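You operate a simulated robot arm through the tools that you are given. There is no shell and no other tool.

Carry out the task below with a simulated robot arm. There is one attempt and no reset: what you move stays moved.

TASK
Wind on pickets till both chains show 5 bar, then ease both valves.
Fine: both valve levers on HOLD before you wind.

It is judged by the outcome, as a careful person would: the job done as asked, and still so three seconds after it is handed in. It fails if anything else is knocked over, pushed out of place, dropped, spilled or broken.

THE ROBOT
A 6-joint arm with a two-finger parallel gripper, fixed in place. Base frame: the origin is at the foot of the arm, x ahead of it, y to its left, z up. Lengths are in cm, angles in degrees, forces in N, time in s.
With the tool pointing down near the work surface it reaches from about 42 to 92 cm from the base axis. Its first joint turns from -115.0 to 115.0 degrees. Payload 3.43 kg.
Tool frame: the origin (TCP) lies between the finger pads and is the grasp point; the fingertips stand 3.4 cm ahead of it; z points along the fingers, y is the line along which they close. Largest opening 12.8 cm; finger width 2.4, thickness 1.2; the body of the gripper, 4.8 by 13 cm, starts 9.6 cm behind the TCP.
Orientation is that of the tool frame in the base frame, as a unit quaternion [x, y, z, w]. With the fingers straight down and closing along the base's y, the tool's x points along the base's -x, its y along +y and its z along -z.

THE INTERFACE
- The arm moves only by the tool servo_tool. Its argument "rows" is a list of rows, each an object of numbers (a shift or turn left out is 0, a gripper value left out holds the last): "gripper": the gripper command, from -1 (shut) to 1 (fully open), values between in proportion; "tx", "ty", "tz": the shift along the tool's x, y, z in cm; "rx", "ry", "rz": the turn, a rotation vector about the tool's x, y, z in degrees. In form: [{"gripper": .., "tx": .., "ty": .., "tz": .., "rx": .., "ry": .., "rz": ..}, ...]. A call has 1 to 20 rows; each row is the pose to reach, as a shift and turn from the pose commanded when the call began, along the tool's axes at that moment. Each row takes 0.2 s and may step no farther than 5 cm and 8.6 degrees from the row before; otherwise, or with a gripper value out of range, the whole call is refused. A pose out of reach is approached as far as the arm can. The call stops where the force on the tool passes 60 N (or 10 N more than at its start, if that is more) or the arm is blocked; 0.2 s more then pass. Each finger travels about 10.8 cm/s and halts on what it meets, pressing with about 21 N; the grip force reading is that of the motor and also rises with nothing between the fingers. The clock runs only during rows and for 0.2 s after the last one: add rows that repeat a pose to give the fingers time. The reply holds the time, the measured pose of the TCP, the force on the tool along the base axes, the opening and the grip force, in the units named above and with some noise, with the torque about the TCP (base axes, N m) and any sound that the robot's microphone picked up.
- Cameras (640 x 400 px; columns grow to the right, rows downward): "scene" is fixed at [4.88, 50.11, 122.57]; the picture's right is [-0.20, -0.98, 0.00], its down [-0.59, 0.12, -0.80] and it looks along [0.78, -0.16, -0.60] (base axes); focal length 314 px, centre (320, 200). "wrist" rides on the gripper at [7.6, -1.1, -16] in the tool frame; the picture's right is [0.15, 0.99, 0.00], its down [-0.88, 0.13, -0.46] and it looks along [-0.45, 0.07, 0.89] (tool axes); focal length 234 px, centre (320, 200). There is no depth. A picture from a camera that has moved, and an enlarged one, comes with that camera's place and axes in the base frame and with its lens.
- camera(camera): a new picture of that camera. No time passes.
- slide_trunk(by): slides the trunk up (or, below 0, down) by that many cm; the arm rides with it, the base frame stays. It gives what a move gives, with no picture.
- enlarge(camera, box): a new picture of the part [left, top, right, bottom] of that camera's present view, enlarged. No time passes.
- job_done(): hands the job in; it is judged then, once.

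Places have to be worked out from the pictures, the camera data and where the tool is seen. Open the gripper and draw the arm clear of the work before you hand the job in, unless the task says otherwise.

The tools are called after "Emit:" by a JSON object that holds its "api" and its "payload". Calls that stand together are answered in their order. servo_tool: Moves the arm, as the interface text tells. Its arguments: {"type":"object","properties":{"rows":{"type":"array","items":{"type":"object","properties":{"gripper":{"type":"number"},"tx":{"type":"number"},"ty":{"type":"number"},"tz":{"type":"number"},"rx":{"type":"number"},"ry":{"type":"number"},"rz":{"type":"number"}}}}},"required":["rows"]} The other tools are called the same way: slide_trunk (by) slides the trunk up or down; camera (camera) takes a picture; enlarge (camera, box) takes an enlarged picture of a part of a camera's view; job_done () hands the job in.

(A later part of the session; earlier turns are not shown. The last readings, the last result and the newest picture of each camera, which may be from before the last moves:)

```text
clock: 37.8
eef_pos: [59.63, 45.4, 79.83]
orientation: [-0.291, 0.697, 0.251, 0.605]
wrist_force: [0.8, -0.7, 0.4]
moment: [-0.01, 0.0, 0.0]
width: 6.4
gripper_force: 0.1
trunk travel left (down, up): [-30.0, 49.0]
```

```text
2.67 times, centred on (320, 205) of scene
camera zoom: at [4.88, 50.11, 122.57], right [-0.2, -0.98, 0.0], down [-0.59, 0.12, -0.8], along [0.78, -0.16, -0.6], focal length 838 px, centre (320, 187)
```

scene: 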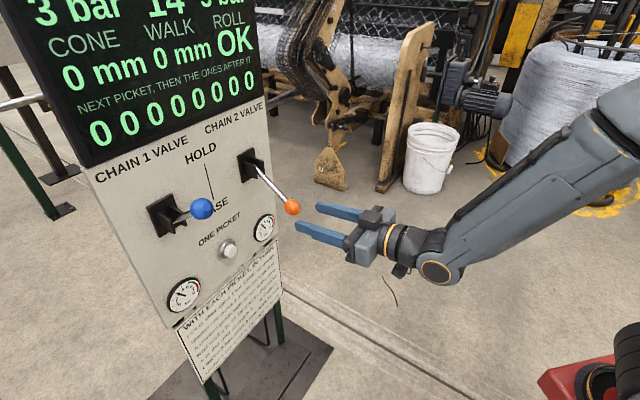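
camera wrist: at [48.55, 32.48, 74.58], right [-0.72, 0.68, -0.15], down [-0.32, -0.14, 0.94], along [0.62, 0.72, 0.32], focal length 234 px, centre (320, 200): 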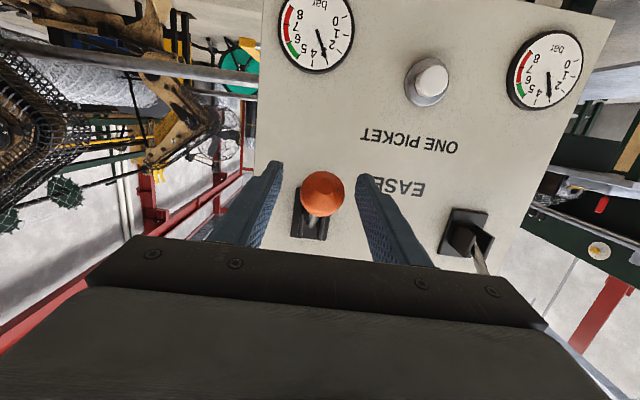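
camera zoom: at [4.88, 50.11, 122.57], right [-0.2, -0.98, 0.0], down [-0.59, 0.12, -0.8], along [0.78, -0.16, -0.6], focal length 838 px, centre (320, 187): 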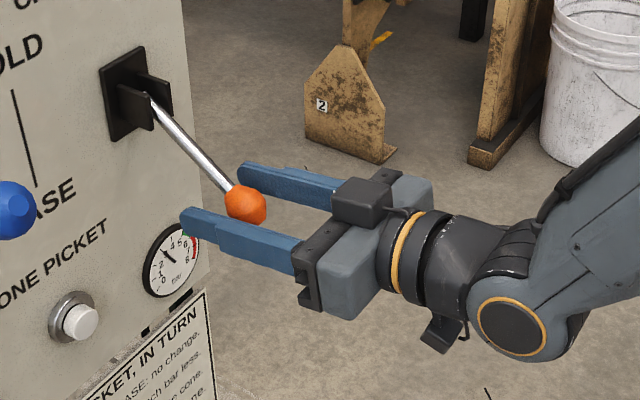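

The orange ball sits between the pads near the TCP. I close on it.

Emit:
{"api": "servo_tool", "payload": {"rows": [{"gripper": -0.3}, {"gripper": -0.6}, {"gripper": -0.6}, {"gripper": -0.6}]}}

```text
clock: 38.8
eef_pos: [59.54, 45.33, 79.68]
orientation: [-0.291, 0.697, 0.251, 0.605]
wrist_force: [-12.2, 7.3, 0.4]
moment: [0.16, -0.11, 0.02]
width: 3.21
gripper_force: 45.9
trunk travel left (down, up): [-30.0, 49.0]
```

The grip holds with a small side load, which I trim by 0.1 cm. I lift the lever along the arc up to about 24° above horizontal in one continuous motion.

Emit:
{"api": "servo_tool", "payload": {"rows": [{"tx": -0.67, "tz": -0.53, "ty": 0.07}, {"tx": -1.38, "tz": -1.01, "ty": 0.1}, {"tx": -2.14, "tz": -1.44, "ty": 0.1}, {"tx": -2.91, "tz": -1.83, "ty": 0.1}, {"tx": -3.71, "tz": -2.15, "ty": 0.1}, {"tx": -4.53, "tz": -2.42, "ty": 0.1}, {"tx": -5.37, "tz": -2.63, "ty": 0.1}, {"tx": -6.22, "tz": -2.78, "ty": 0.1}, {"tx": -7.07, "tz": -2.87, "ty": 0.1}, {"tx": -7.93, "tz": -2.9, "ty": 0.1}, {"tx": -8.79, "tz": -2.87, "ty": 0.1}, {"tx": -9.65, "tz": -2.78, "ty": 0.1}, {"tx": -10.5, "tz": -2.63, "ty": 0.1}, {"tx": -11.35, "tz": -2.42, "ty": 0.1}]}}

Emit:
{"api": "camera", "payload": {"camera": "wrist"}}

Emit:
{"api": "camera", "payload": {"camera": "scene"}}

```text
clock: 41.8
eef_pos: [58.83, 44.6, 91.47]
orientation: [-0.289, 0.698, 0.25, 0.606]
wrist_force: [-11.1, -6.3, -6.2]
moment: [-0.92, 0.94, -0.04]
width: 3.22
gripper_force: 45.1
trunk travel left (down, up): [-30.0, 49.0]
```

```text
taken
camera wrist: at [47.72, 31.87, 86.25], right [-0.71, 0.68, -0.15], down [-0.32, -0.14, 0.94], along [0.62, 0.72, 0.32], focal length 234 px, centre (320, 200)
```

wrist: 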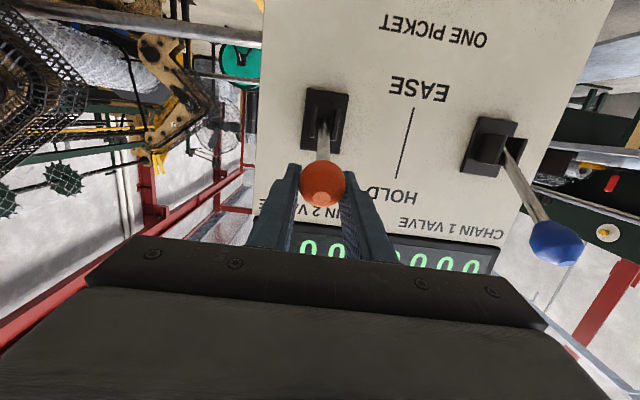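

```text
taken
```

scene: 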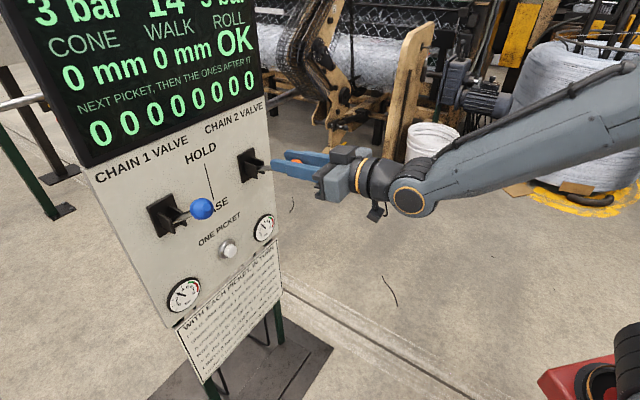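

The lever is past centre and following the arc. I finish the last 8° to the HOLD stop in small steps.

Emit:
{"api": "servo_tool", "payload": {"rows": [{"tx": -0.4, "tz": 0.13}, {"tx": -0.81, "tz": 0.27}, {"tx": -1.2, "tz": 0.42}, {"tx": -1.6, "tz": 0.59}, {"tx": -1.6, "tz": 0.59}]}}

```text
clock: 43.0
eef_pos: [59.34, 45.17, 93.19]
orientation: [-0.29, 0.697, 0.251, 0.606]
wrist_force: [-20.7, -16.5, 6.8]
moment: [-0.94, 0.93, 0.01]
width: 3.18
gripper_force: 45.1
trunk travel left (down, up): [-30.0, 49.0]
```

There's no firm tangential stop felt yet, mostly a push outward. I move a little further up and slightly out to be sure the lever reaches its stop.

Emit:
{"api": "servo_tool", "payload": {"rows": [{"tx": -0.25, "tz": -0.1}, {"tx": -0.5, "tz": -0.15}, {"tx": -0.7, "tz": -0.15}, {"tx": -0.7, "tz": -0.15}]}}

Emit:
{"api": "camera", "payload": {"camera": "wrist"}}

```text
clock: 44.0
eef_pos: [59.54, 45.49, 93.4]
orientation: [-0.291, 0.698, 0.251, 0.604]
wrist_force: [5.3, 11.8, -12.5]
moment: [-0.33, 0.44, -0.1]
width: 3.17
gripper_force: 45.1
trunk travel left (down, up): [-30.0, 49.0]
```

```text
taken
camera wrist: at [48.45, 32.55, 88.35], right [-0.72, 0.68, -0.15], down [-0.32, -0.14, 0.94], along [0.62, 0.72, 0.32], focal length 234 px, centre (320, 200)
```

wrist: 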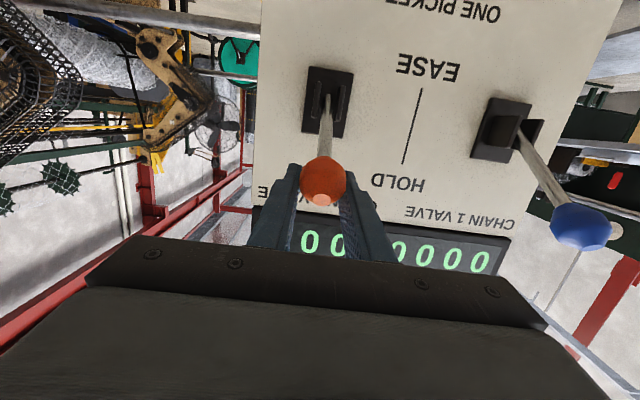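

The orange lever is at the same angle as the blue one, with its TCP at z = 93.4. I open the gripper and back straight out.

Emit:
{"api": "servo_tool", "payload": {"rows": [{"gripper": -0.3}, {"gripper": 0.0}, {"gripper": 0.0}, {"gripper": 0.0}]}}

Emit:
{"api": "servo_tool", "payload": {"rows": [{"tz": -2}, {"tz": -4}, {"tz": -6}, {"tz": -8}, {"tz": -10}, {"tz": -10}]}}

Emit:
{"api": "camera", "payload": {"camera": "scene"}}

Emit:
{"api": "camera", "payload": {"camera": "wrist"}}

```text
clock: 45.0
eef_pos: [59.41, 45.34, 93.72]
orientation: [-0.29, 0.697, 0.251, 0.605]
wrist_force: [-0.6, -0.4, -0.2]
moment: [0.0, -0.02, 0.0]
width: 6.4
gripper_force: 0.0
trunk travel left (down, up): [-30.0, 49.0]
```

```text
clock: 46.4
eef_pos: [52.56, 38.22, 94.88]
orientation: [-0.291, 0.697, 0.252, 0.606]
wrist_force: [1.2, 0.2, 1.2]
moment: [-0.01, 0.02, 0.0]
width: 6.4
gripper_force: 0.1
trunk travel left (down, up): [-30.0, 49.0]
```

```text
taken
```

scene: 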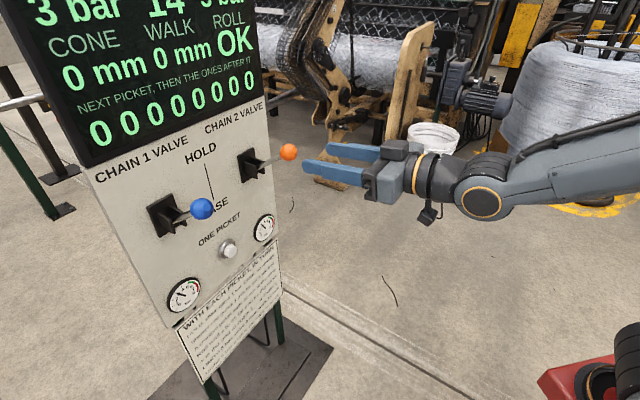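

```text
taken
camera wrist: at [41.49, 25.45, 89.71], right [-0.72, 0.68, -0.15], down [-0.32, -0.14, 0.94], along [0.62, 0.72, 0.32], focal length 234 px, centre (320, 200)
```

wrist: 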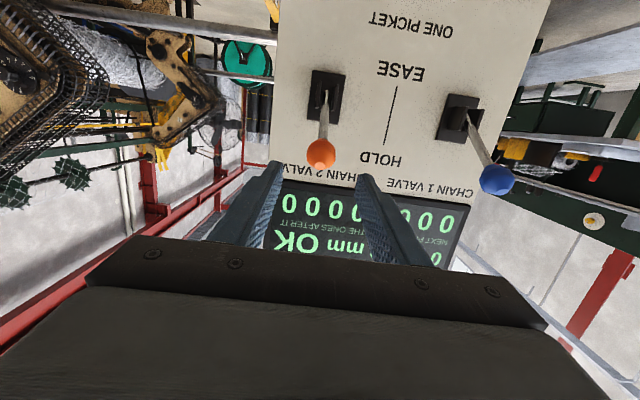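

Both levers are now up: orange at about [59.5, 45.3, 93.2], blue at about z = 92.9. Both valves are on HOLD and the display is unchanged at 3 bar. Next I lower the trunk 11 cm so the button height is comfortable to reach.

Emit:
{"api": "slide_trunk", "payload": {"by": -11}}

Emit:
{"api": "enlarge", "payload": {"camera": "scene", "box": [130, 120, 330, 245]}}

```text
clock: 47.8
eef_pos: [52.43, 38.25, 83.99]
orientation: [-0.291, 0.697, 0.251, 0.606]
wrist_force: [-0.1, 0.3, 0.1]
moment: [0.03, 0.0, 0.02]
width: 6.41
gripper_force: 0.1
trunk travel left (down, up): [-19.0, 60.0]
```

```text
3.20 times, centred on (230, 182) of scene
camera zoom: at [4.88, 50.11, 122.57], right [-0.2, -0.98, 0.0], down [-0.59, 0.12, -0.8], along [0.78, -0.16, -0.6], focal length 1005 px, centre (608, 256)
```

zoom: 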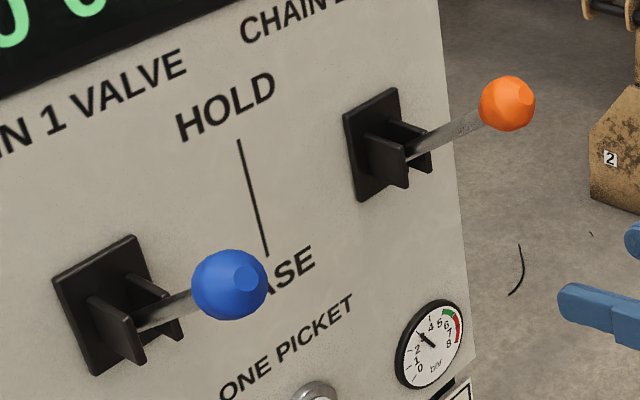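

Both levers sit at matching HOLD positions. I close the fingers and move to a stand-off in front of the ONE PICKET button, about 9 cm short of it.

Emit:
{"api": "servo_tool", "payload": {"rows": [{"gripper": -0.5, "ty": 1.78, "tx": 2.29, "tz": 1.63}, {"gripper": -1, "ty": 3.55, "tx": 4.58, "tz": 3.27}, {"ty": 5.33, "tx": 6.88, "tz": 4.9}, {"ty": 7.1, "tx": 9.17, "tz": 6.54}, {"ty": 8.88, "tx": 11.46, "tz": 8.17}, {"ty": 10.65, "tx": 13.75, "tz": 9.81}, {"ty": 10.65, "tx": 13.75, "tz": 9.81}]}}

Emit:
{"api": "camera", "payload": {"camera": "wrist"}}

Emit:
{"api": "camera", "payload": {"camera": "scene"}}

```text
clock: 49.4
eef_pos: [50.35, 51.09, 69.02]
orientation: [-0.29, 0.697, 0.251, 0.606]
wrist_force: [-0.2, 0.2, 0.4]
moment: [0.01, 0.0, 0.04]
width: 0.0
gripper_force: 21.4
trunk travel left (down, up): [-19.0, 60.0]
```

```text
taken
camera wrist: at [39.34, 38.31, 63.8], right [-0.72, 0.68, -0.15], down [-0.32, -0.14, 0.94], along [0.62, 0.72, 0.32], focal length 234 px, centre (320, 200)
```

wrist: 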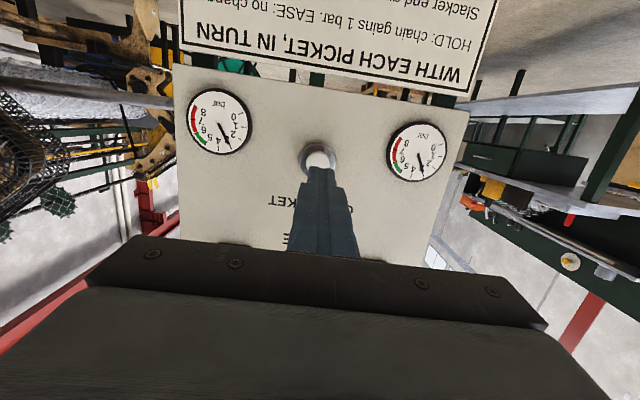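

```text
taken
```

scene: 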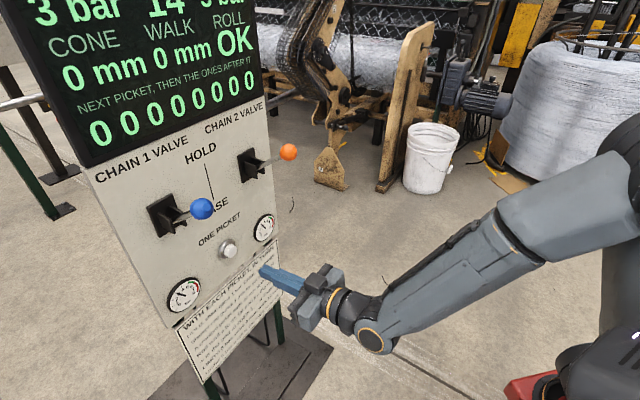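

The closed fingertips line up with the button at u ≈ -0.5 and z ≈ 69. I advance to about 1 cm short of the cap, raising 0.4 cm to centre the tip on it.

Emit:
{"api": "servo_tool", "payload": {"rows": [{"tx": -0.54, "tz": 2.88}, {"tx": -1.09, "tz": 5.77}, {"tx": -1.63, "tz": 8.65}, {"tx": -1.63, "tz": 8.65}]}}

Emit:
{"api": "enlarge", "payload": {"camera": "scene", "box": [150, 180, 350, 305]}}

Emit:
{"api": "camera", "payload": {"camera": "wrist"}}

```text
clock: 50.4
eef_pos: [56.69, 57.45, 69.41]
orientation: [-0.29, 0.697, 0.251, 0.606]
wrist_force: [-1.7, -1.7, -1.2]
moment: [-0.01, 0.0, -0.02]
width: 0.0
gripper_force: 20.5
trunk travel left (down, up): [-19.0, 60.0]
heard: click
```

```text
3.20 times, centred on (250, 242) of scene
camera zoom: at [4.88, 50.11, 122.57], right [-0.2, -0.98, 0.0], down [-0.59, 0.12, -0.8], along [0.78, -0.16, -0.6], focal length 1005 px, centre (544, 64)
```

zoom: 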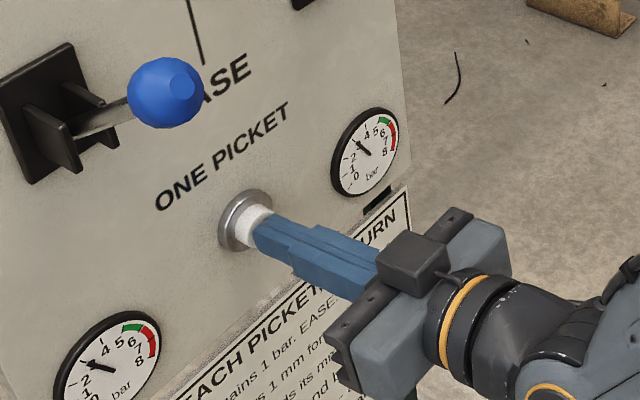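

```text
taken
camera wrist: at [45.64, 44.64, 64.26], right [-0.72, 0.68, -0.15], down [-0.32, -0.14, 0.94], along [0.62, 0.72, 0.32], focal length 234 px, centre (320, 200)
```

wrist: 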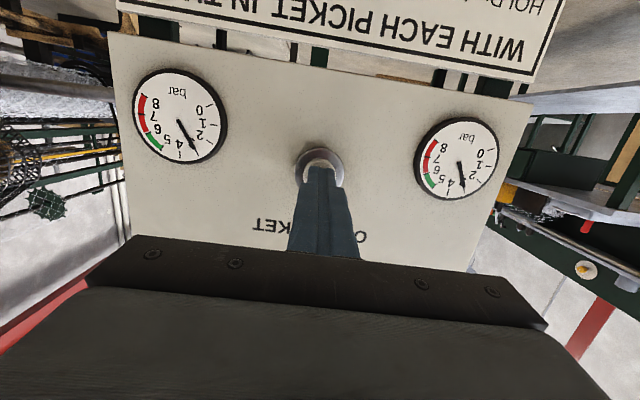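

A click was heard, so the button has already registered one press. I check the display before doing anything else.

Emit:
{"api": "enlarge", "payload": {"camera": "scene", "box": [20, 0, 300, 175]}}

Emit:
{"api": "enlarge", "payload": {"camera": "wrist", "box": [120, 50, 280, 150]}}

Emit:
{"api": "enlarge", "payload": {"camera": "wrist", "box": [400, 100, 520, 210]}}

```text
2.29 times, centred on (160, 88) of scene
camera zoom: at [4.88, 50.11, 122.57], right [-0.2, -0.98, 0.0], down [-0.59, 0.12, -0.8], along [0.78, -0.16, -0.6], focal length 718 px, centre (686, 457)
```

zoom: 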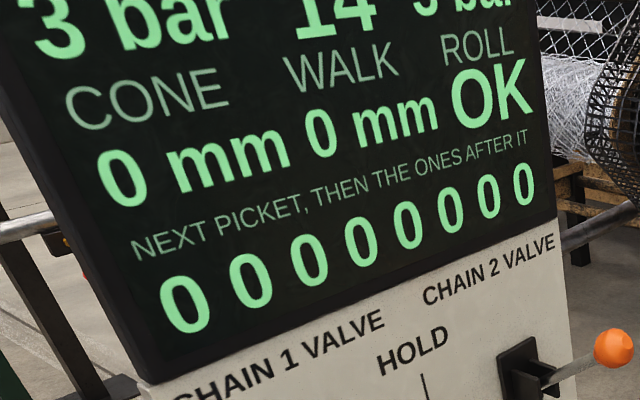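

```text
4.00 times, centred on (200, 100) of wrist
camera zoom: at [45.64, 44.64, 64.26], right [-0.72, 0.68, -0.15], down [-0.32, -0.14, 0.94], along [0.62, 0.72, 0.32], focal length 937 px, centre (800, 600)
```

zoom: 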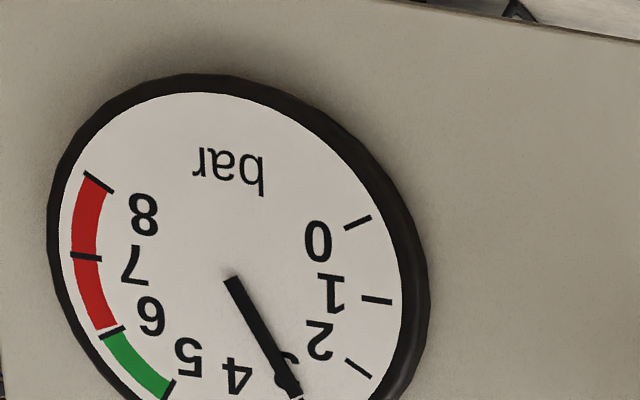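

```text
3.64 times, centred on (460, 155) of wrist
camera zoom: at [45.64, 44.64, 64.26], right [-0.72, 0.68, -0.15], down [-0.32, -0.14, 0.94], along [0.62, 0.72, 0.32], focal length 852 px, centre (-189, 364)
```

zoom: 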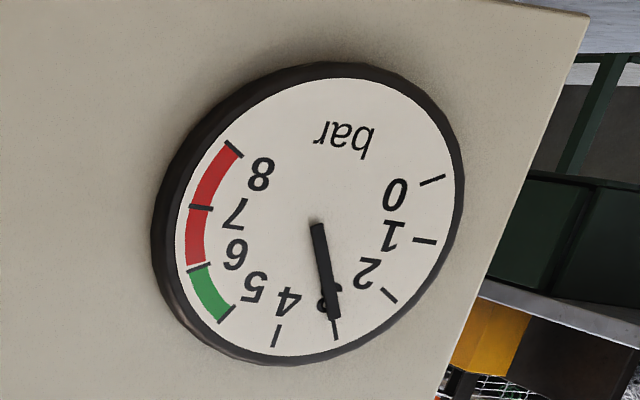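

The display still shows 3 bar and the gauges read 3, so the winding may take a moment after the click. I back off 3 cm from the button and let some time pass.

Emit:
{"api": "servo_tool", "payload": {"rows": [{"tz": -1.5}, {"tz": -3}, {"tz": -3}, {"tz": -3}, {"tz": -3}]}}

Emit:
{"api": "enlarge", "payload": {"camera": "scene", "box": [20, 0, 300, 175]}}

Emit:
{"api": "camera", "payload": {"camera": "wrist"}}

```text
clock: 51.6
eef_pos: [54.48, 55.5, 69.85]
orientation: [-0.29, 0.697, 0.251, 0.606]
wrist_force: [0.5, -1.1, 0.7]
moment: [-0.01, 0.0, 0.01]
width: 0.01
gripper_force: 21.2
trunk travel left (down, up): [-19.0, 60.0]
```

```text
2.29 times, centred on (160, 88) of scene
camera zoom: at [4.88, 50.11, 122.57], right [-0.2, -0.98, 0.0], down [-0.59, 0.12, -0.8], along [0.78, -0.16, -0.6], focal length 718 px, centre (686, 457)
```

zoom: 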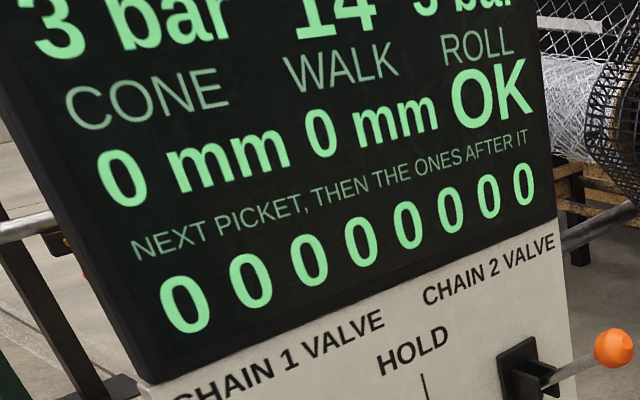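

```text
taken
camera wrist: at [43.45, 42.64, 64.68], right [-0.72, 0.68, -0.15], down [-0.32, -0.14, 0.94], along [0.62, 0.72, 0.32], focal length 234 px, centre (320, 200)
```

wrist: 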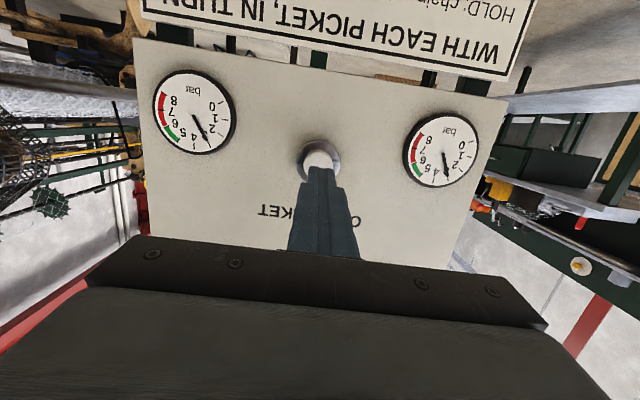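

Still 3 bar. I wait a few more seconds to see whether the wind is slow before considering another press.

Emit:
{"api": "servo_tool", "payload": {"rows": [{"tz": 0}, {"tz": 0}, {"tz": 0}, {"tz": 0}, {"tz": 0}, {"tz": 0}, {"tz": 0}, {"tz": 0}, {"tz": 0}, {"tz": 0}, {"tz": 0}, {"tz": 0}, {"tz": 0}, {"tz": 0}, {"tz": 0}]}}

Emit:
{"api": "enlarge", "payload": {"camera": "scene", "box": [20, 0, 300, 175]}}

```text
clock: 54.8
eef_pos: [54.39, 55.55, 69.93]
orientation: [-0.29, 0.697, 0.251, 0.606]
wrist_force: [0.3, -0.3, 0.1]
moment: [0.01, -0.03, -0.02]
width: 0.0
gripper_force: 20.8
trunk travel left (down, up): [-19.0, 60.0]
```

```text
2.29 times, centred on (160, 88) of scene
camera zoom: at [4.88, 50.11, 122.57], right [-0.2, -0.98, 0.0], down [-0.59, 0.12, -0.8], along [0.78, -0.16, -0.6], focal length 718 px, centre (686, 457)
```

zoom: 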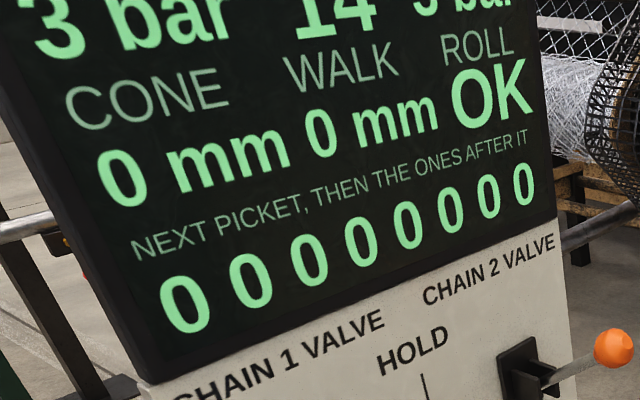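

No change after 3 s, so that light touch (about 2 N) didn't complete a press. I press again with a slightly deeper, controlled stroke of 0.7 cm beyond the previous depth, and hold briefly.

Emit:
{"api": "servo_tool", "payload": {"rows": [{"tz": 1.4}, {"tz": 2.8}, {"tz": 3.1, "tx": -0.04}, {"tz": 3.4, "tx": -0.08}, {"tz": 3.7, "tx": -0.12}]}}

Emit:
{"api": "enlarge", "payload": {"camera": "scene", "box": [20, 0, 300, 175]}}

Emit:
{"api": "enlarge", "payload": {"camera": "scene", "box": [150, 180, 350, 305]}}

```text
clock: 56.0
eef_pos: [56.91, 57.92, 69.51]
orientation: [-0.291, 0.697, 0.251, 0.606]
wrist_force: [-22.6, -20.1, 4.4]
moment: [0.25, -0.23, 0.06]
width: 0.0
gripper_force: 20.7
trunk travel left (down, up): [-19.0, 60.0]
heard: click
```

```text
2.29 times, centred on (160, 88) of scene
camera zoom: at [4.88, 50.11, 122.57], right [-0.2, -0.98, 0.0], down [-0.59, 0.12, -0.8], along [0.78, -0.16, -0.6], focal length 718 px, centre (686, 457)
```

zoom: 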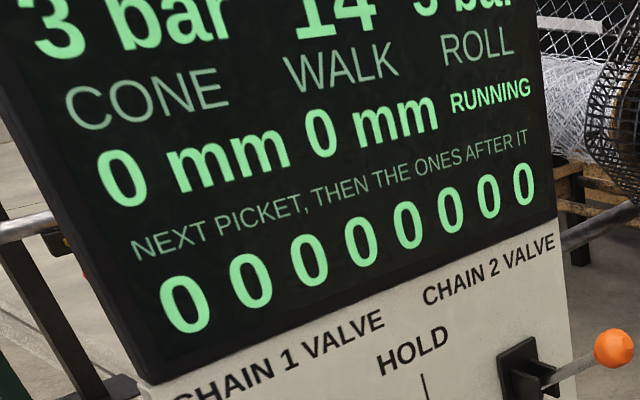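

```text
3.20 times, centred on (250, 242) of scene
camera zoom: at [4.88, 50.11, 122.57], right [-0.2, -0.98, 0.0], down [-0.59, 0.12, -0.8], along [0.78, -0.16, -0.6], focal length 1005 px, centre (544, 64)
```

zoom: 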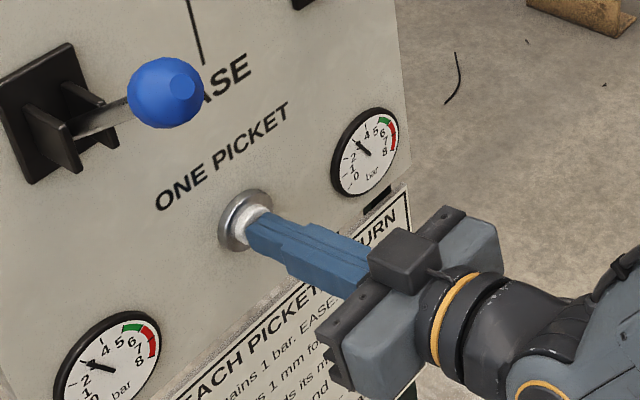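

The ROLL field now says RUNNING, so this press registered one picket. I back off the button and wait for it to finish.

Emit:
{"api": "servo_tool", "payload": {"rows": [{"tz": -1.5}, {"tz": -3}, {"tz": -3}, {"tz": -3}, {"tz": -3}, {"tz": -3}, {"tz": -3}, {"tz": -3}, {"tz": -3}, {"tz": -3}]}}

Emit:
{"api": "enlarge", "payload": {"camera": "scene", "box": [20, 0, 300, 175]}}

Emit:
{"api": "camera", "payload": {"camera": "wrist"}}

```text
clock: 58.2
eef_pos: [54.95, 55.88, 69.76]
orientation: [-0.29, 0.697, 0.251, 0.606]
wrist_force: [-0.1, -0.4, 0.2]
moment: [-0.02, -0.01, 0.01]
width: 0.0
gripper_force: 20.7
trunk travel left (down, up): [-19.0, 60.0]
```

```text
2.29 times, centred on (160, 88) of scene
camera zoom: at [4.88, 50.11, 122.57], right [-0.2, -0.98, 0.0], down [-0.59, 0.12, -0.8], along [0.78, -0.16, -0.6], focal length 718 px, centre (686, 457)
```

zoom: 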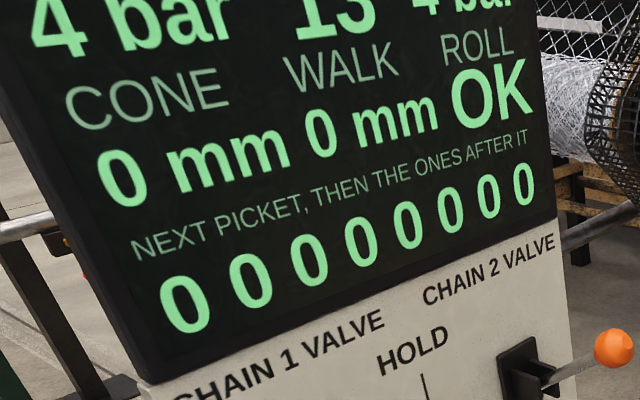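

```text
taken
camera wrist: at [43.93, 43.01, 64.64], right [-0.72, 0.68, -0.15], down [-0.32, -0.14, 0.94], along [0.62, 0.72, 0.32], focal length 234 px, centre (320, 200)
```

wrist: 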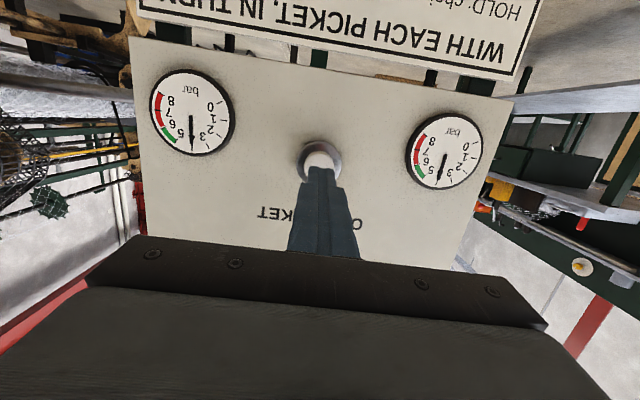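

One picket wound: both chains at 4 bar, 13 left, cone 0, walk 0, roll OK, next pickets still all 0. I press once more with the same stroke.

Emit:
{"api": "servo_tool", "payload": {"rows": [{"tz": 1.4}, {"tz": 2.2}, {"tz": 2.6}, {"tz": 3.0}, {"tz": 3.0}]}}

Emit:
{"api": "enlarge", "payload": {"camera": "scene", "box": [20, 0, 300, 175]}}

```text
clock: 59.4
eef_pos: [56.89, 57.96, 69.55]
orientation: [-0.29, 0.697, 0.251, 0.605]
wrist_force: [-21.0, -31.0, 11.2]
moment: [0.46, -0.47, -0.29]
width: 0.0
gripper_force: 21.5
trunk travel left (down, up): [-19.0, 60.0]
heard: click
```

```text
2.29 times, centred on (160, 88) of scene
camera zoom: at [4.88, 50.11, 122.57], right [-0.2, -0.98, 0.0], down [-0.59, 0.12, -0.8], along [0.78, -0.16, -0.6], focal length 718 px, centre (686, 457)
```

zoom: 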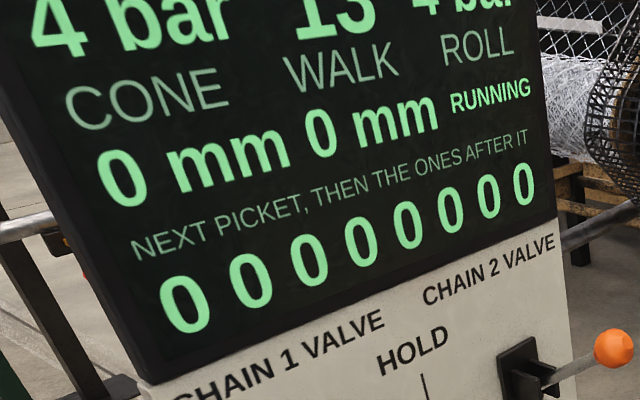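

The second press registered, and the roll is RUNNING. I withdraw well clear of the button and wait for it to finish.

Emit:
{"api": "servo_tool", "payload": {"rows": [{"tz": -2}, {"tz": -4}, {"tz": -6}, {"tz": -8}, {"tz": -10}, {"tz": -10}, {"tz": -10}, {"tz": -10}, {"tz": -10}, {"tz": -10}]}}

Emit:
{"api": "enlarge", "payload": {"camera": "scene", "box": [20, 0, 300, 175]}}

Emit:
{"api": "camera", "payload": {"camera": "scene"}}

Emit:
{"api": "camera", "payload": {"camera": "wrist"}}

```text
clock: 61.6
eef_pos: [50.24, 50.8, 70.98]
orientation: [-0.291, 0.697, 0.252, 0.605]
wrist_force: [-0.2, -0.1, 0.2]
moment: [0.01, 0.02, -0.02]
width: 0.0
gripper_force: 20.8
trunk travel left (down, up): [-19.0, 60.0]
```

```text
2.29 times, centred on (160, 88) of scene
camera zoom: at [4.88, 50.11, 122.57], right [-0.2, -0.98, 0.0], down [-0.59, 0.12, -0.8], along [0.78, -0.16, -0.6], focal length 718 px, centre (686, 457)
```

zoom: 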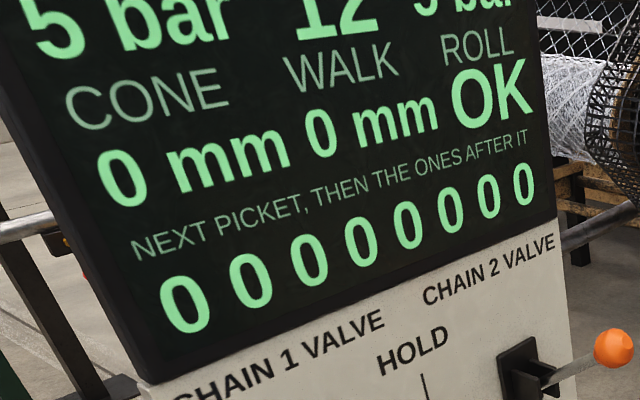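

```text
taken
```

scene: 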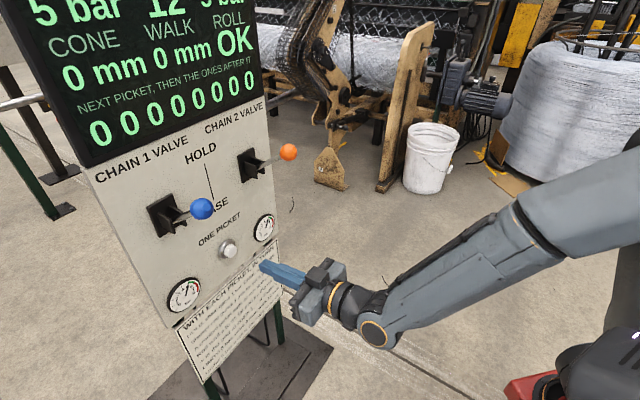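

```text
taken
camera wrist: at [39.17, 38.05, 65.72], right [-0.72, 0.68, -0.15], down [-0.32, -0.14, 0.94], along [0.62, 0.72, 0.32], focal length 234 px, centre (320, 200)
```

wrist: 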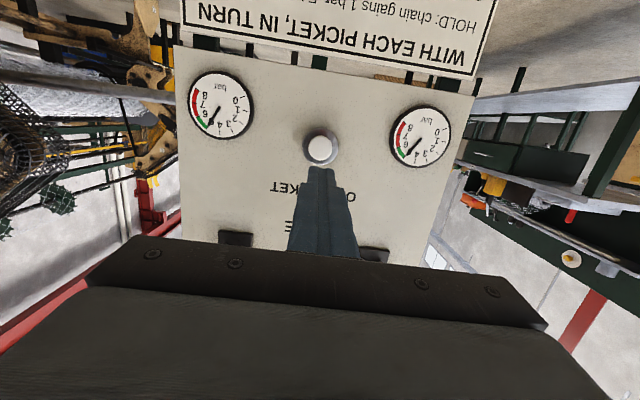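

Both chains now show 5 bar with 12 pickets left, cone 0, walk 0, roll OK, and both gauges read 5. Time to ease the valves: I raise the trunk 11 cm, which is where the orange lever was comfortable to work.

Emit:
{"api": "slide_trunk", "payload": {"by": 11}}

Emit:
{"api": "servo_tool", "payload": {"rows": [{"tz": -2.5}, {"tz": -5, "tx": -0.7}, {"tz": -5.3, "tx": -2.7, "ty": -2.6}, {"tz": -5.6, "tx": -4.7, "ty": -5.2}, {"tz": -5.9, "tx": -6.7, "ty": -7.8}, {"tz": -6.3, "tx": -8.7, "ty": -10.38}, {"tz": -6.58, "tx": -10.47, "ty": -10.38, "gripper": 0.0}, {"tz": -6.58, "tx": -10.47, "ty": -10.38, "gripper": 0.0}, {"tz": -6.58, "tx": -10.47, "ty": -10.38, "gripper": 0.0}]}}

Emit:
{"api": "camera", "payload": {"camera": "wrist"}}

Emit:
{"api": "camera", "payload": {"camera": "scene"}}

```text
clock: 63.0
eef_pos: [50.22, 51.02, 81.83]
orientation: [-0.29, 0.697, 0.251, 0.605]
wrist_force: [-0.7, 0.1, 0.5]
moment: [-0.05, -0.04, -0.01]
width: 0.0
gripper_force: 21.0
trunk travel left (down, up): [-30.0, 49.0]
```

```text
clock: 65.0
eef_pos: [54.13, 40.18, 93.1]
orientation: [-0.29, 0.698, 0.25, 0.605]
wrist_force: [-0.3, 0.1, 0.4]
moment: [-0.04, -0.01, -0.04]
width: 6.42
gripper_force: 0.1
trunk travel left (down, up): [-30.0, 49.0]
```

```text
taken
camera wrist: at [42.89, 27.34, 87.87], right [-0.72, 0.68, -0.15], down [-0.32, -0.14, 0.94], along [0.62, 0.72, 0.32], focal length 234 px, centre (320, 200)
```

wrist: 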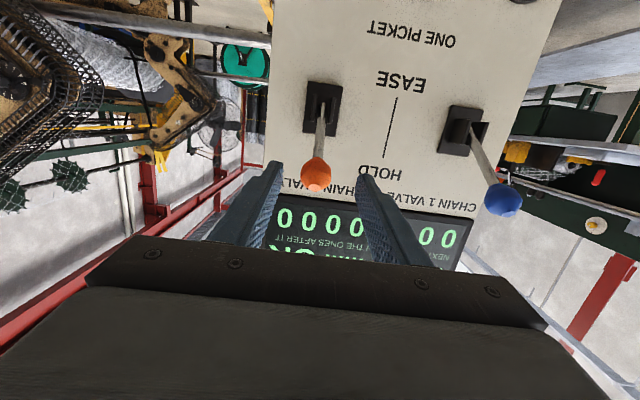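

```text
taken
```

scene: 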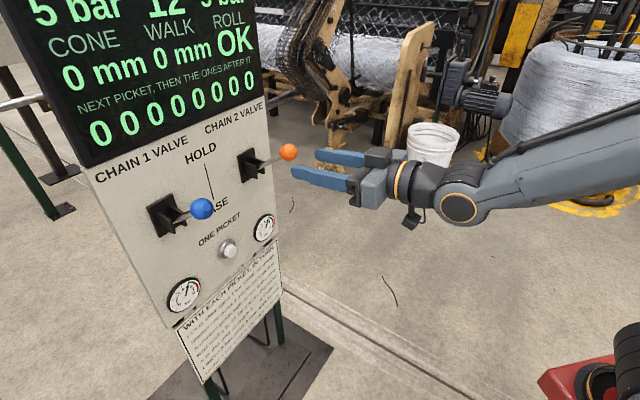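

The tool is centred in front of the orange ball at z ≈ 93.1. I advance 7.5 cm to straddle it.

Emit:
{"api": "servo_tool", "payload": {"rows": [{"tx": -0.29, "tz": 1.85, "ty": -0.06}, {"tx": -0.57, "tz": 3.7, "ty": -0.12}, {"tx": -0.86, "tz": 5.55, "ty": -0.12}, {"tx": -1.15, "tz": 7.4, "ty": -0.12}, {"tx": -1.15, "tz": 7.4, "ty": -0.12}]}}

Emit:
{"api": "camera", "payload": {"camera": "wrist"}}

```text
clock: 66.2
eef_pos: [59.36, 45.25, 93.16]
orientation: [-0.289, 0.698, 0.25, 0.605]
wrist_force: [-0.3, -0.4, 0.2]
moment: [0.05, 0.01, 0.02]
width: 6.39
gripper_force: 0.0
trunk travel left (down, up): [-30.0, 49.0]
```

```text
taken
camera wrist: at [48.3, 32.52, 87.94], right [-0.72, 0.68, -0.15], down [-0.32, -0.14, 0.94], along [0.62, 0.72, 0.32], focal length 234 px, centre (320, 200)
```

wrist: 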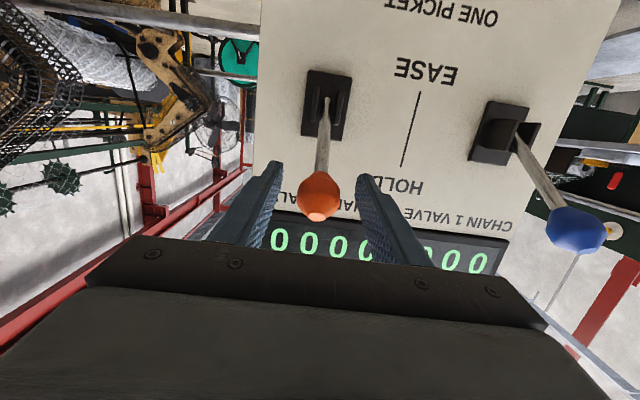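

The orange ball is centred between the pads. I close on it.

Emit:
{"api": "servo_tool", "payload": {"rows": [{"gripper": -0.3}, {"gripper": -0.6}, {"gripper": -0.6}, {"gripper": -0.6}]}}

```text
clock: 67.2
eef_pos: [59.39, 45.18, 93.1]
orientation: [-0.29, 0.698, 0.251, 0.605]
wrist_force: [7.8, -4.0, 0.5]
moment: [-0.02, -0.04, -0.04]
width: 3.23
gripper_force: 45.3
trunk travel left (down, up): [-30.0, 49.0]
```

The grip is good with little load. I bring the lever down along the reverse arc to near the EASE end.

Emit:
{"api": "servo_tool", "payload": {"rows": [{"tx": 0.79, "tz": -0.32}, {"tx": 1.61, "tz": -0.59}, {"tx": 2.45, "tz": -0.79}, {"tx": 3.3, "tz": -0.95}, {"tx": 4.16, "tz": -1.04}, {"tx": 5.02, "tz": -1.07}, {"tx": 5.89, "tz": -1.03}, {"tx": 6.74, "tz": -0.94}, {"tx": 7.59, "tz": -0.79}, {"tx": 8.43, "tz": -0.58}, {"tx": 9.25, "tz": -0.32}, {"tx": 10.05, "tz": 0.01}, {"tx": 10.82, "tz": 0.39}, {"tx": 11.58, "tz": 0.82}, {"tx": 12.28, "tz": 1.31}]}}

Emit:
{"api": "camera", "payload": {"camera": "wrist"}}

Emit:
{"api": "camera", "payload": {"camera": "scene"}}

```text
clock: 70.5
eef_pos: [59.04, 45.01, 81.0]
orientation: [-0.29, 0.697, 0.252, 0.605]
wrist_force: [10.2, -8.8, -3.3]
moment: [0.11, 0.04, 0.06]
width: 3.37
gripper_force: 6.7
trunk travel left (down, up): [-30.0, 49.0]
```

```text
taken
camera wrist: at [48.0, 32.18, 75.8], right [-0.72, 0.68, -0.15], down [-0.32, -0.14, 0.94], along [0.62, 0.72, 0.32], focal length 234 px, centre (320, 200)
```

wrist: 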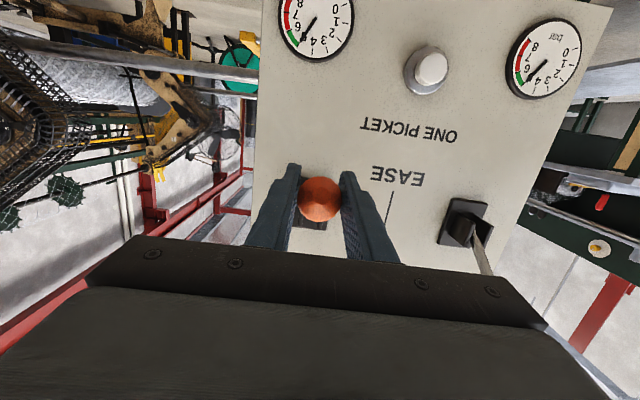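

```text
taken
```

scene: 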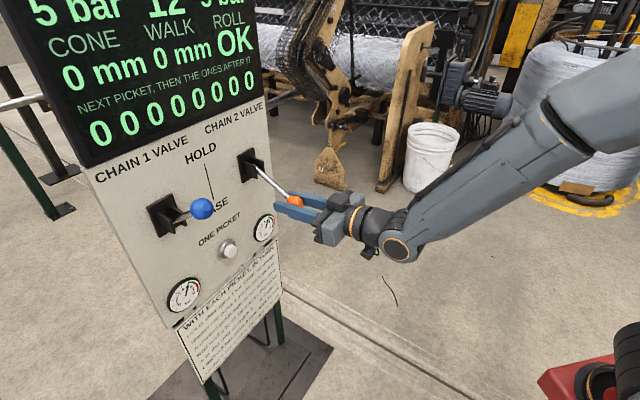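

The lever is near the bottom, z = 81.0. I finish the last bit to the EASE stop.

Emit:
{"api": "servo_tool", "payload": {"rows": [{"tx": 0.35, "tz": 0.25}, {"tx": 0.7, "tz": 0.45}, {"tx": 1.05, "tz": 0.55}, {"tx": 1.3, "tz": 0.6}, {"tx": 1.3, "tz": 0.6}]}}

Emit:
{"api": "camera", "payload": {"camera": "wrist"}}

```text
clock: 71.7
eef_pos: [59.49, 45.34, 79.85]
orientation: [-0.29, 0.695, 0.253, 0.608]
wrist_force: [21.9, 8.8, 19.6]
moment: [0.59, -0.61, 0.05]
width: 3.22
gripper_force: 45.4
trunk travel left (down, up): [-30.0, 49.0]
```

```text
taken
camera wrist: at [48.46, 32.59, 74.57], right [-0.71, 0.68, -0.15], down [-0.33, -0.14, 0.93], along [0.62, 0.72, 0.33], focal length 234 px, centre (320, 200)
```

wrist: 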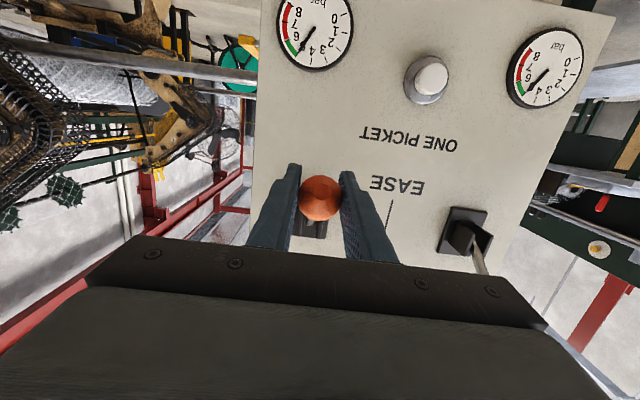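

The orange ball is back at its original EASE height (79.8), pressing on the stop with about 20 N. I open the gripper, back straight out and look.

Emit:
{"api": "servo_tool", "payload": {"rows": [{"gripper": -0.3}, {"gripper": 0.0}, {"gripper": 0.0}, {"gripper": 0.0}]}}

Emit:
{"api": "servo_tool", "payload": {"rows": [{"tz": -2}, {"tz": -4}, {"tz": -6}, {"tz": -8}, {"tz": -8}]}}

Emit:
{"api": "camera", "payload": {"camera": "scene"}}

Emit:
{"api": "camera", "payload": {"camera": "wrist"}}

```text
clock: 72.7
eef_pos: [59.42, 45.2, 79.66]
orientation: [-0.29, 0.697, 0.251, 0.606]
wrist_force: [0.1, 0.9, 0.0]
moment: [-0.01, 0.0, -0.03]
width: 6.39
gripper_force: 0.0
trunk travel left (down, up): [-30.0, 49.0]
```

```text
clock: 73.8
eef_pos: [53.95, 39.62, 80.74]
orientation: [-0.291, 0.697, 0.252, 0.606]
wrist_force: [0.4, 1.0, -0.6]
moment: [0.0, 0.02, 0.01]
width: 6.4
gripper_force: 0.1
trunk travel left (down, up): [-30.0, 49.0]
```

```text
taken
```

scene: 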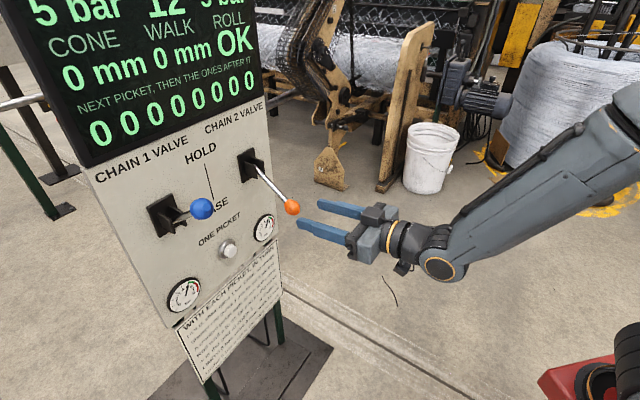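

```text
taken
camera wrist: at [42.88, 26.94, 75.58], right [-0.72, 0.68, -0.15], down [-0.32, -0.14, 0.94], along [0.62, 0.72, 0.32], focal length 234 px, centre (320, 200)
```

wrist: 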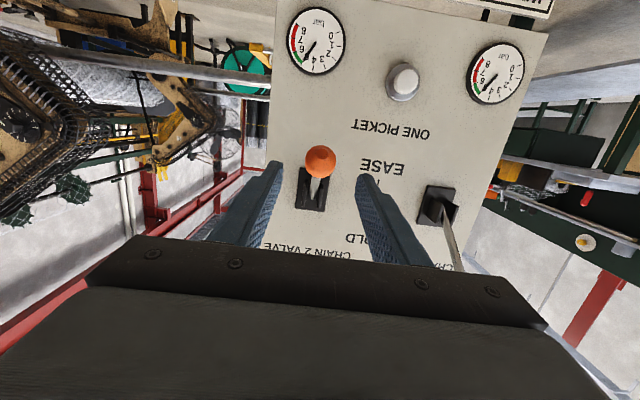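

The orange lever is back on EASE, matching its original picture position, and the display still shows 5 bar. I cross over at a safe stand-off to the front of the blue ball at z ≈ 93.

Emit:
{"api": "servo_tool", "payload": {"rows": [{"ty": 2.64, "tx": -1.52, "tz": -0.19}, {"ty": 5.28, "tx": -3.04, "tz": -0.37}, {"ty": 7.92, "tx": -4.56, "tz": -0.56}, {"ty": 10.56, "tx": -6.08, "tz": -0.74}, {"ty": 13.2, "tx": -7.6, "tz": -0.93}, {"ty": 15.84, "tx": -9.12, "tz": -1.11}, {"ty": 18.48, "tx": -10.64, "tz": -1.3}, {"ty": 21.13, "tx": -12.16, "tz": -1.48}, {"ty": 21.13, "tx": -12.16, "tz": -1.48}]}}

Emit:
{"api": "camera", "payload": {"camera": "wrist"}}

Emit:
{"api": "camera", "payload": {"camera": "scene"}}

```text
clock: 75.8
eef_pos: [38.93, 54.78, 92.93]
orientation: [-0.291, 0.697, 0.252, 0.605]
wrist_force: [-0.8, 0.9, -0.7]
moment: [0.0, 0.01, 0.01]
width: 6.36
gripper_force: 0.1
trunk travel left (down, up): [-30.0, 49.0]
```

```text
taken
camera wrist: at [27.92, 42.04, 87.64], right [-0.72, 0.68, -0.15], down [-0.32, -0.14, 0.94], along [0.62, 0.72, 0.32], focal length 234 px, centre (320, 200)
```

wrist: 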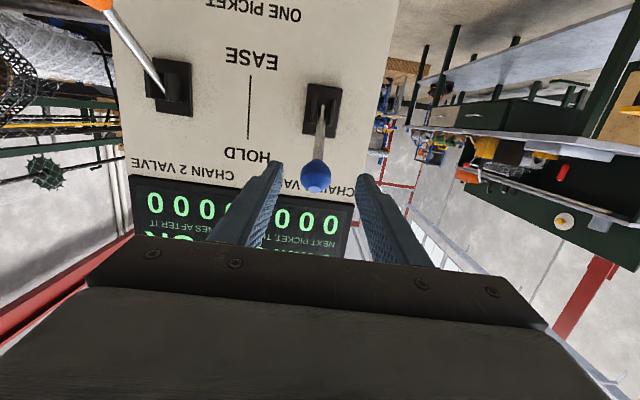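

```text
taken
```

scene: 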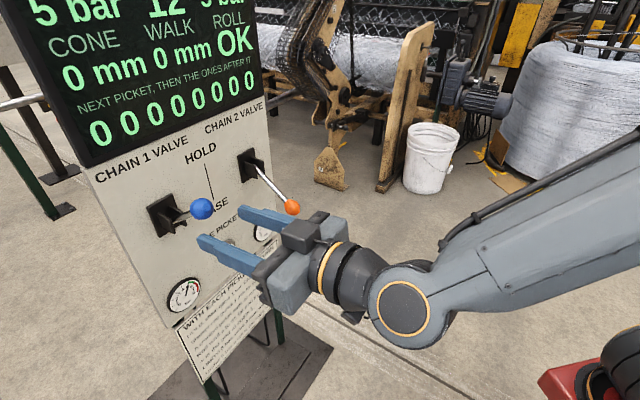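

The tool is centred in front of the blue ball, at about [44.5, 60.2, 93.2]. I advance 7.7 cm to straddle it.

Emit:
{"api": "servo_tool", "payload": {"rows": [{"tx": -0.33, "tz": 1.9, "ty": -0.05}, {"tx": -0.67, "tz": 3.79, "ty": -0.1}, {"tx": -1.0, "tz": 5.69, "ty": -0.1}, {"tx": -1.33, "tz": 7.58, "ty": -0.1}, {"tx": -1.33, "tz": 7.58, "ty": -0.1}]}}

Emit:
{"api": "camera", "payload": {"camera": "wrist"}}

```text
clock: 77.0
eef_pos: [44.43, 60.22, 93.11]
orientation: [-0.291, 0.697, 0.251, 0.605]
wrist_force: [-0.8, 0.7, -0.3]
moment: [0.01, 0.02, -0.02]
width: 6.42
gripper_force: 0.0
trunk travel left (down, up): [-30.0, 49.0]
```

```text
taken
camera wrist: at [33.38, 47.44, 87.91], right [-0.72, 0.68, -0.15], down [-0.32, -0.14, 0.94], along [0.62, 0.72, 0.32], focal length 234 px, centre (320, 200)
```

wrist: 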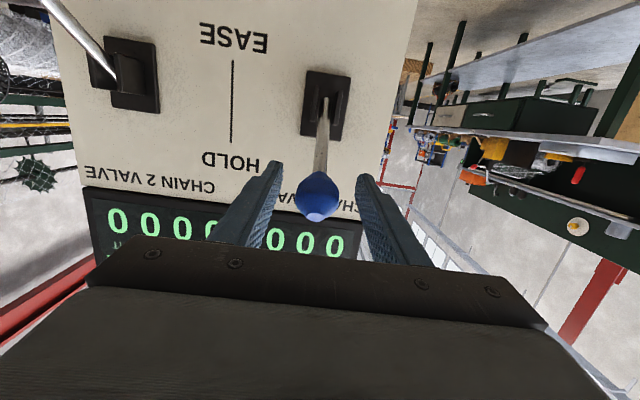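

The blue ball is between the pads. I close the gripper on it.

Emit:
{"api": "servo_tool", "payload": {"rows": [{"gripper": -0.3}, {"gripper": -0.6}, {"gripper": -0.6}, {"gripper": -0.6}]}}

```text
clock: 78.0
eef_pos: [44.61, 60.09, 93.11]
orientation: [-0.289, 0.698, 0.25, 0.605]
wrist_force: [12.7, -13.7, -1.2]
moment: [-0.04, -0.03, -0.1]
width: 3.2
gripper_force: 45.3
trunk travel left (down, up): [-30.0, 49.0]
```

The grip holds with about 19 N of side load, so I trim 0.15 cm to the right while bringing the lever down along the reverse arc.

Emit:
{"api": "servo_tool", "payload": {"rows": [{"ty": -0.08}, {"ty": -0.15, "tx": 0.4, "tz": -0.17}, {"ty": -0.15, "tx": 0.79, "tz": -0.32}, {"ty": -0.15, "tx": 1.61, "tz": -0.59}, {"ty": -0.15, "tx": 2.45, "tz": -0.79}, {"ty": -0.15, "tx": 3.3, "tz": -0.95}, {"ty": -0.15, "tx": 4.16, "tz": -1.04}, {"ty": -0.15, "tx": 5.02, "tz": -1.07}, {"ty": -0.15, "tx": 5.89, "tz": -1.03}, {"ty": -0.15, "tx": 6.74, "tz": -0.94}, {"ty": -0.15, "tx": 7.59, "tz": -0.79}, {"ty": -0.15, "tx": 8.43, "tz": -0.58}, {"ty": -0.15, "tx": 9.25, "tz": -0.32}, {"ty": -0.15, "tx": 10.05, "tz": 0.01}, {"ty": -0.15, "tx": 10.82, "tz": 0.39}, {"ty": -0.15, "tx": 11.58, "tz": 0.82}, {"ty": -0.15, "tx": 12.28, "tz": 1.31}]}}

Emit:
{"api": "camera", "payload": {"camera": "wrist"}}

```text
clock: 81.7
eef_pos: [44.18, 59.79, 80.62]
orientation: [-0.289, 0.697, 0.25, 0.606]
wrist_force: [-7.3, -3.8, 2.7]
moment: [0.86, -0.91, -0.1]
width: 3.23
gripper_force: 45.1
trunk travel left (down, up): [-30.0, 49.0]
```

```text
taken
camera wrist: at [33.13, 46.94, 75.52], right [-0.72, 0.68, -0.15], down [-0.32, -0.14, 0.94], along [0.62, 0.72, 0.32], focal length 234 px, centre (320, 200)
```

wrist: 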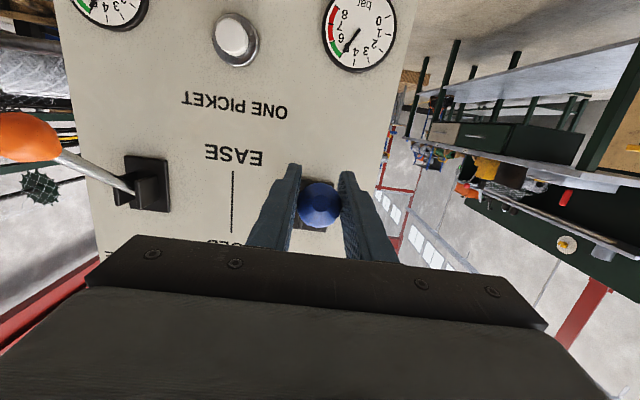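

The lever is almost down, z = 80.6, with low force. I finish the last centimetre to the EASE stop.

Emit:
{"api": "servo_tool", "payload": {"rows": [{"tx": 0.35, "tz": 0.25}, {"tx": 0.7, "tz": 0.42}, {"tx": 1.0, "tz": 0.5}, {"tx": 1.2, "tz": 0.52}, {"tx": 1.2, "tz": 0.52}]}}

```text
clock: 82.8
eef_pos: [44.49, 60.08, 79.76]
orientation: [-0.288, 0.696, 0.252, 0.607]
wrist_force: [22.1, 14.1, 17.7]
moment: [0.27, -0.25, 0.03]
width: 3.26
gripper_force: 45.0
trunk travel left (down, up): [-30.0, 49.0]
```

The blue lever is at its stop (z = 79.8, load opposing). I release, back straight out and check both levers and the display.

Emit:
{"api": "servo_tool", "payload": {"rows": [{"gripper": -0.3}, {"gripper": 0.0}, {"gripper": 0.0}, {"gripper": 0.0}]}}

Emit:
{"api": "servo_tool", "payload": {"rows": [{"tz": -2}, {"tz": -4}, {"tz": -6}, {"tz": -8}, {"tz": -10}, {"tz": -10}]}}

Emit:
{"api": "camera", "payload": {"camera": "scene"}}

Emit:
{"api": "camera", "payload": {"camera": "wrist"}}

```text
clock: 83.8
eef_pos: [44.47, 59.98, 79.49]
orientation: [-0.29, 0.697, 0.251, 0.606]
wrist_force: [-0.8, 0.7, -0.5]
moment: [-0.01, 0.01, 0.02]
width: 6.39
gripper_force: 0.1
trunk travel left (down, up): [-30.0, 49.0]
```

```text
clock: 85.2
eef_pos: [37.37, 53.06, 80.78]
orientation: [-0.29, 0.698, 0.251, 0.605]
wrist_force: [-0.1, -0.3, 0.4]
moment: [0.0, 0.02, -0.01]
width: 6.39
gripper_force: 0.1
trunk travel left (down, up): [-30.0, 49.0]
```

```text
taken
```

scene: 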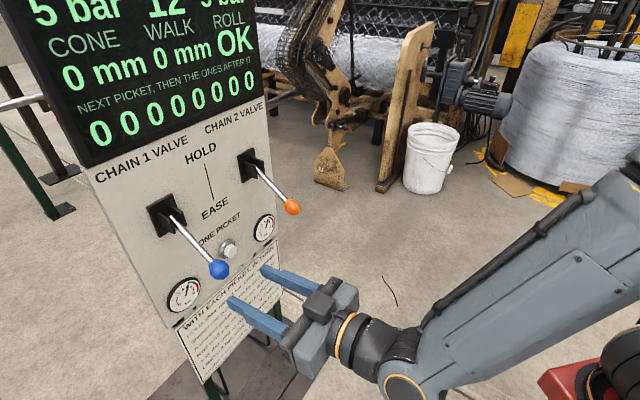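

```text
taken
camera wrist: at [26.35, 40.18, 75.62], right [-0.72, 0.68, -0.15], down [-0.32, -0.14, 0.94], along [0.62, 0.72, 0.32], focal length 234 px, centre (320, 200)
```

wrist: 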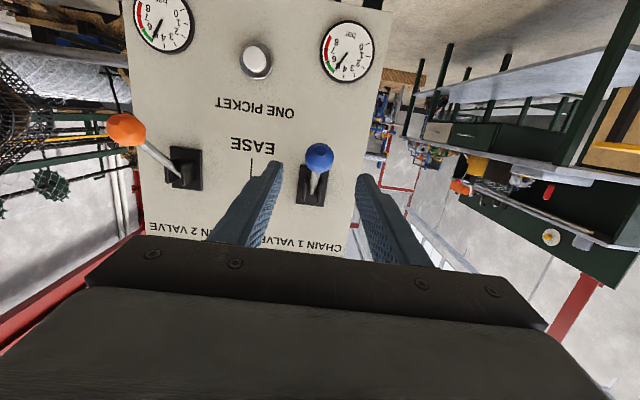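

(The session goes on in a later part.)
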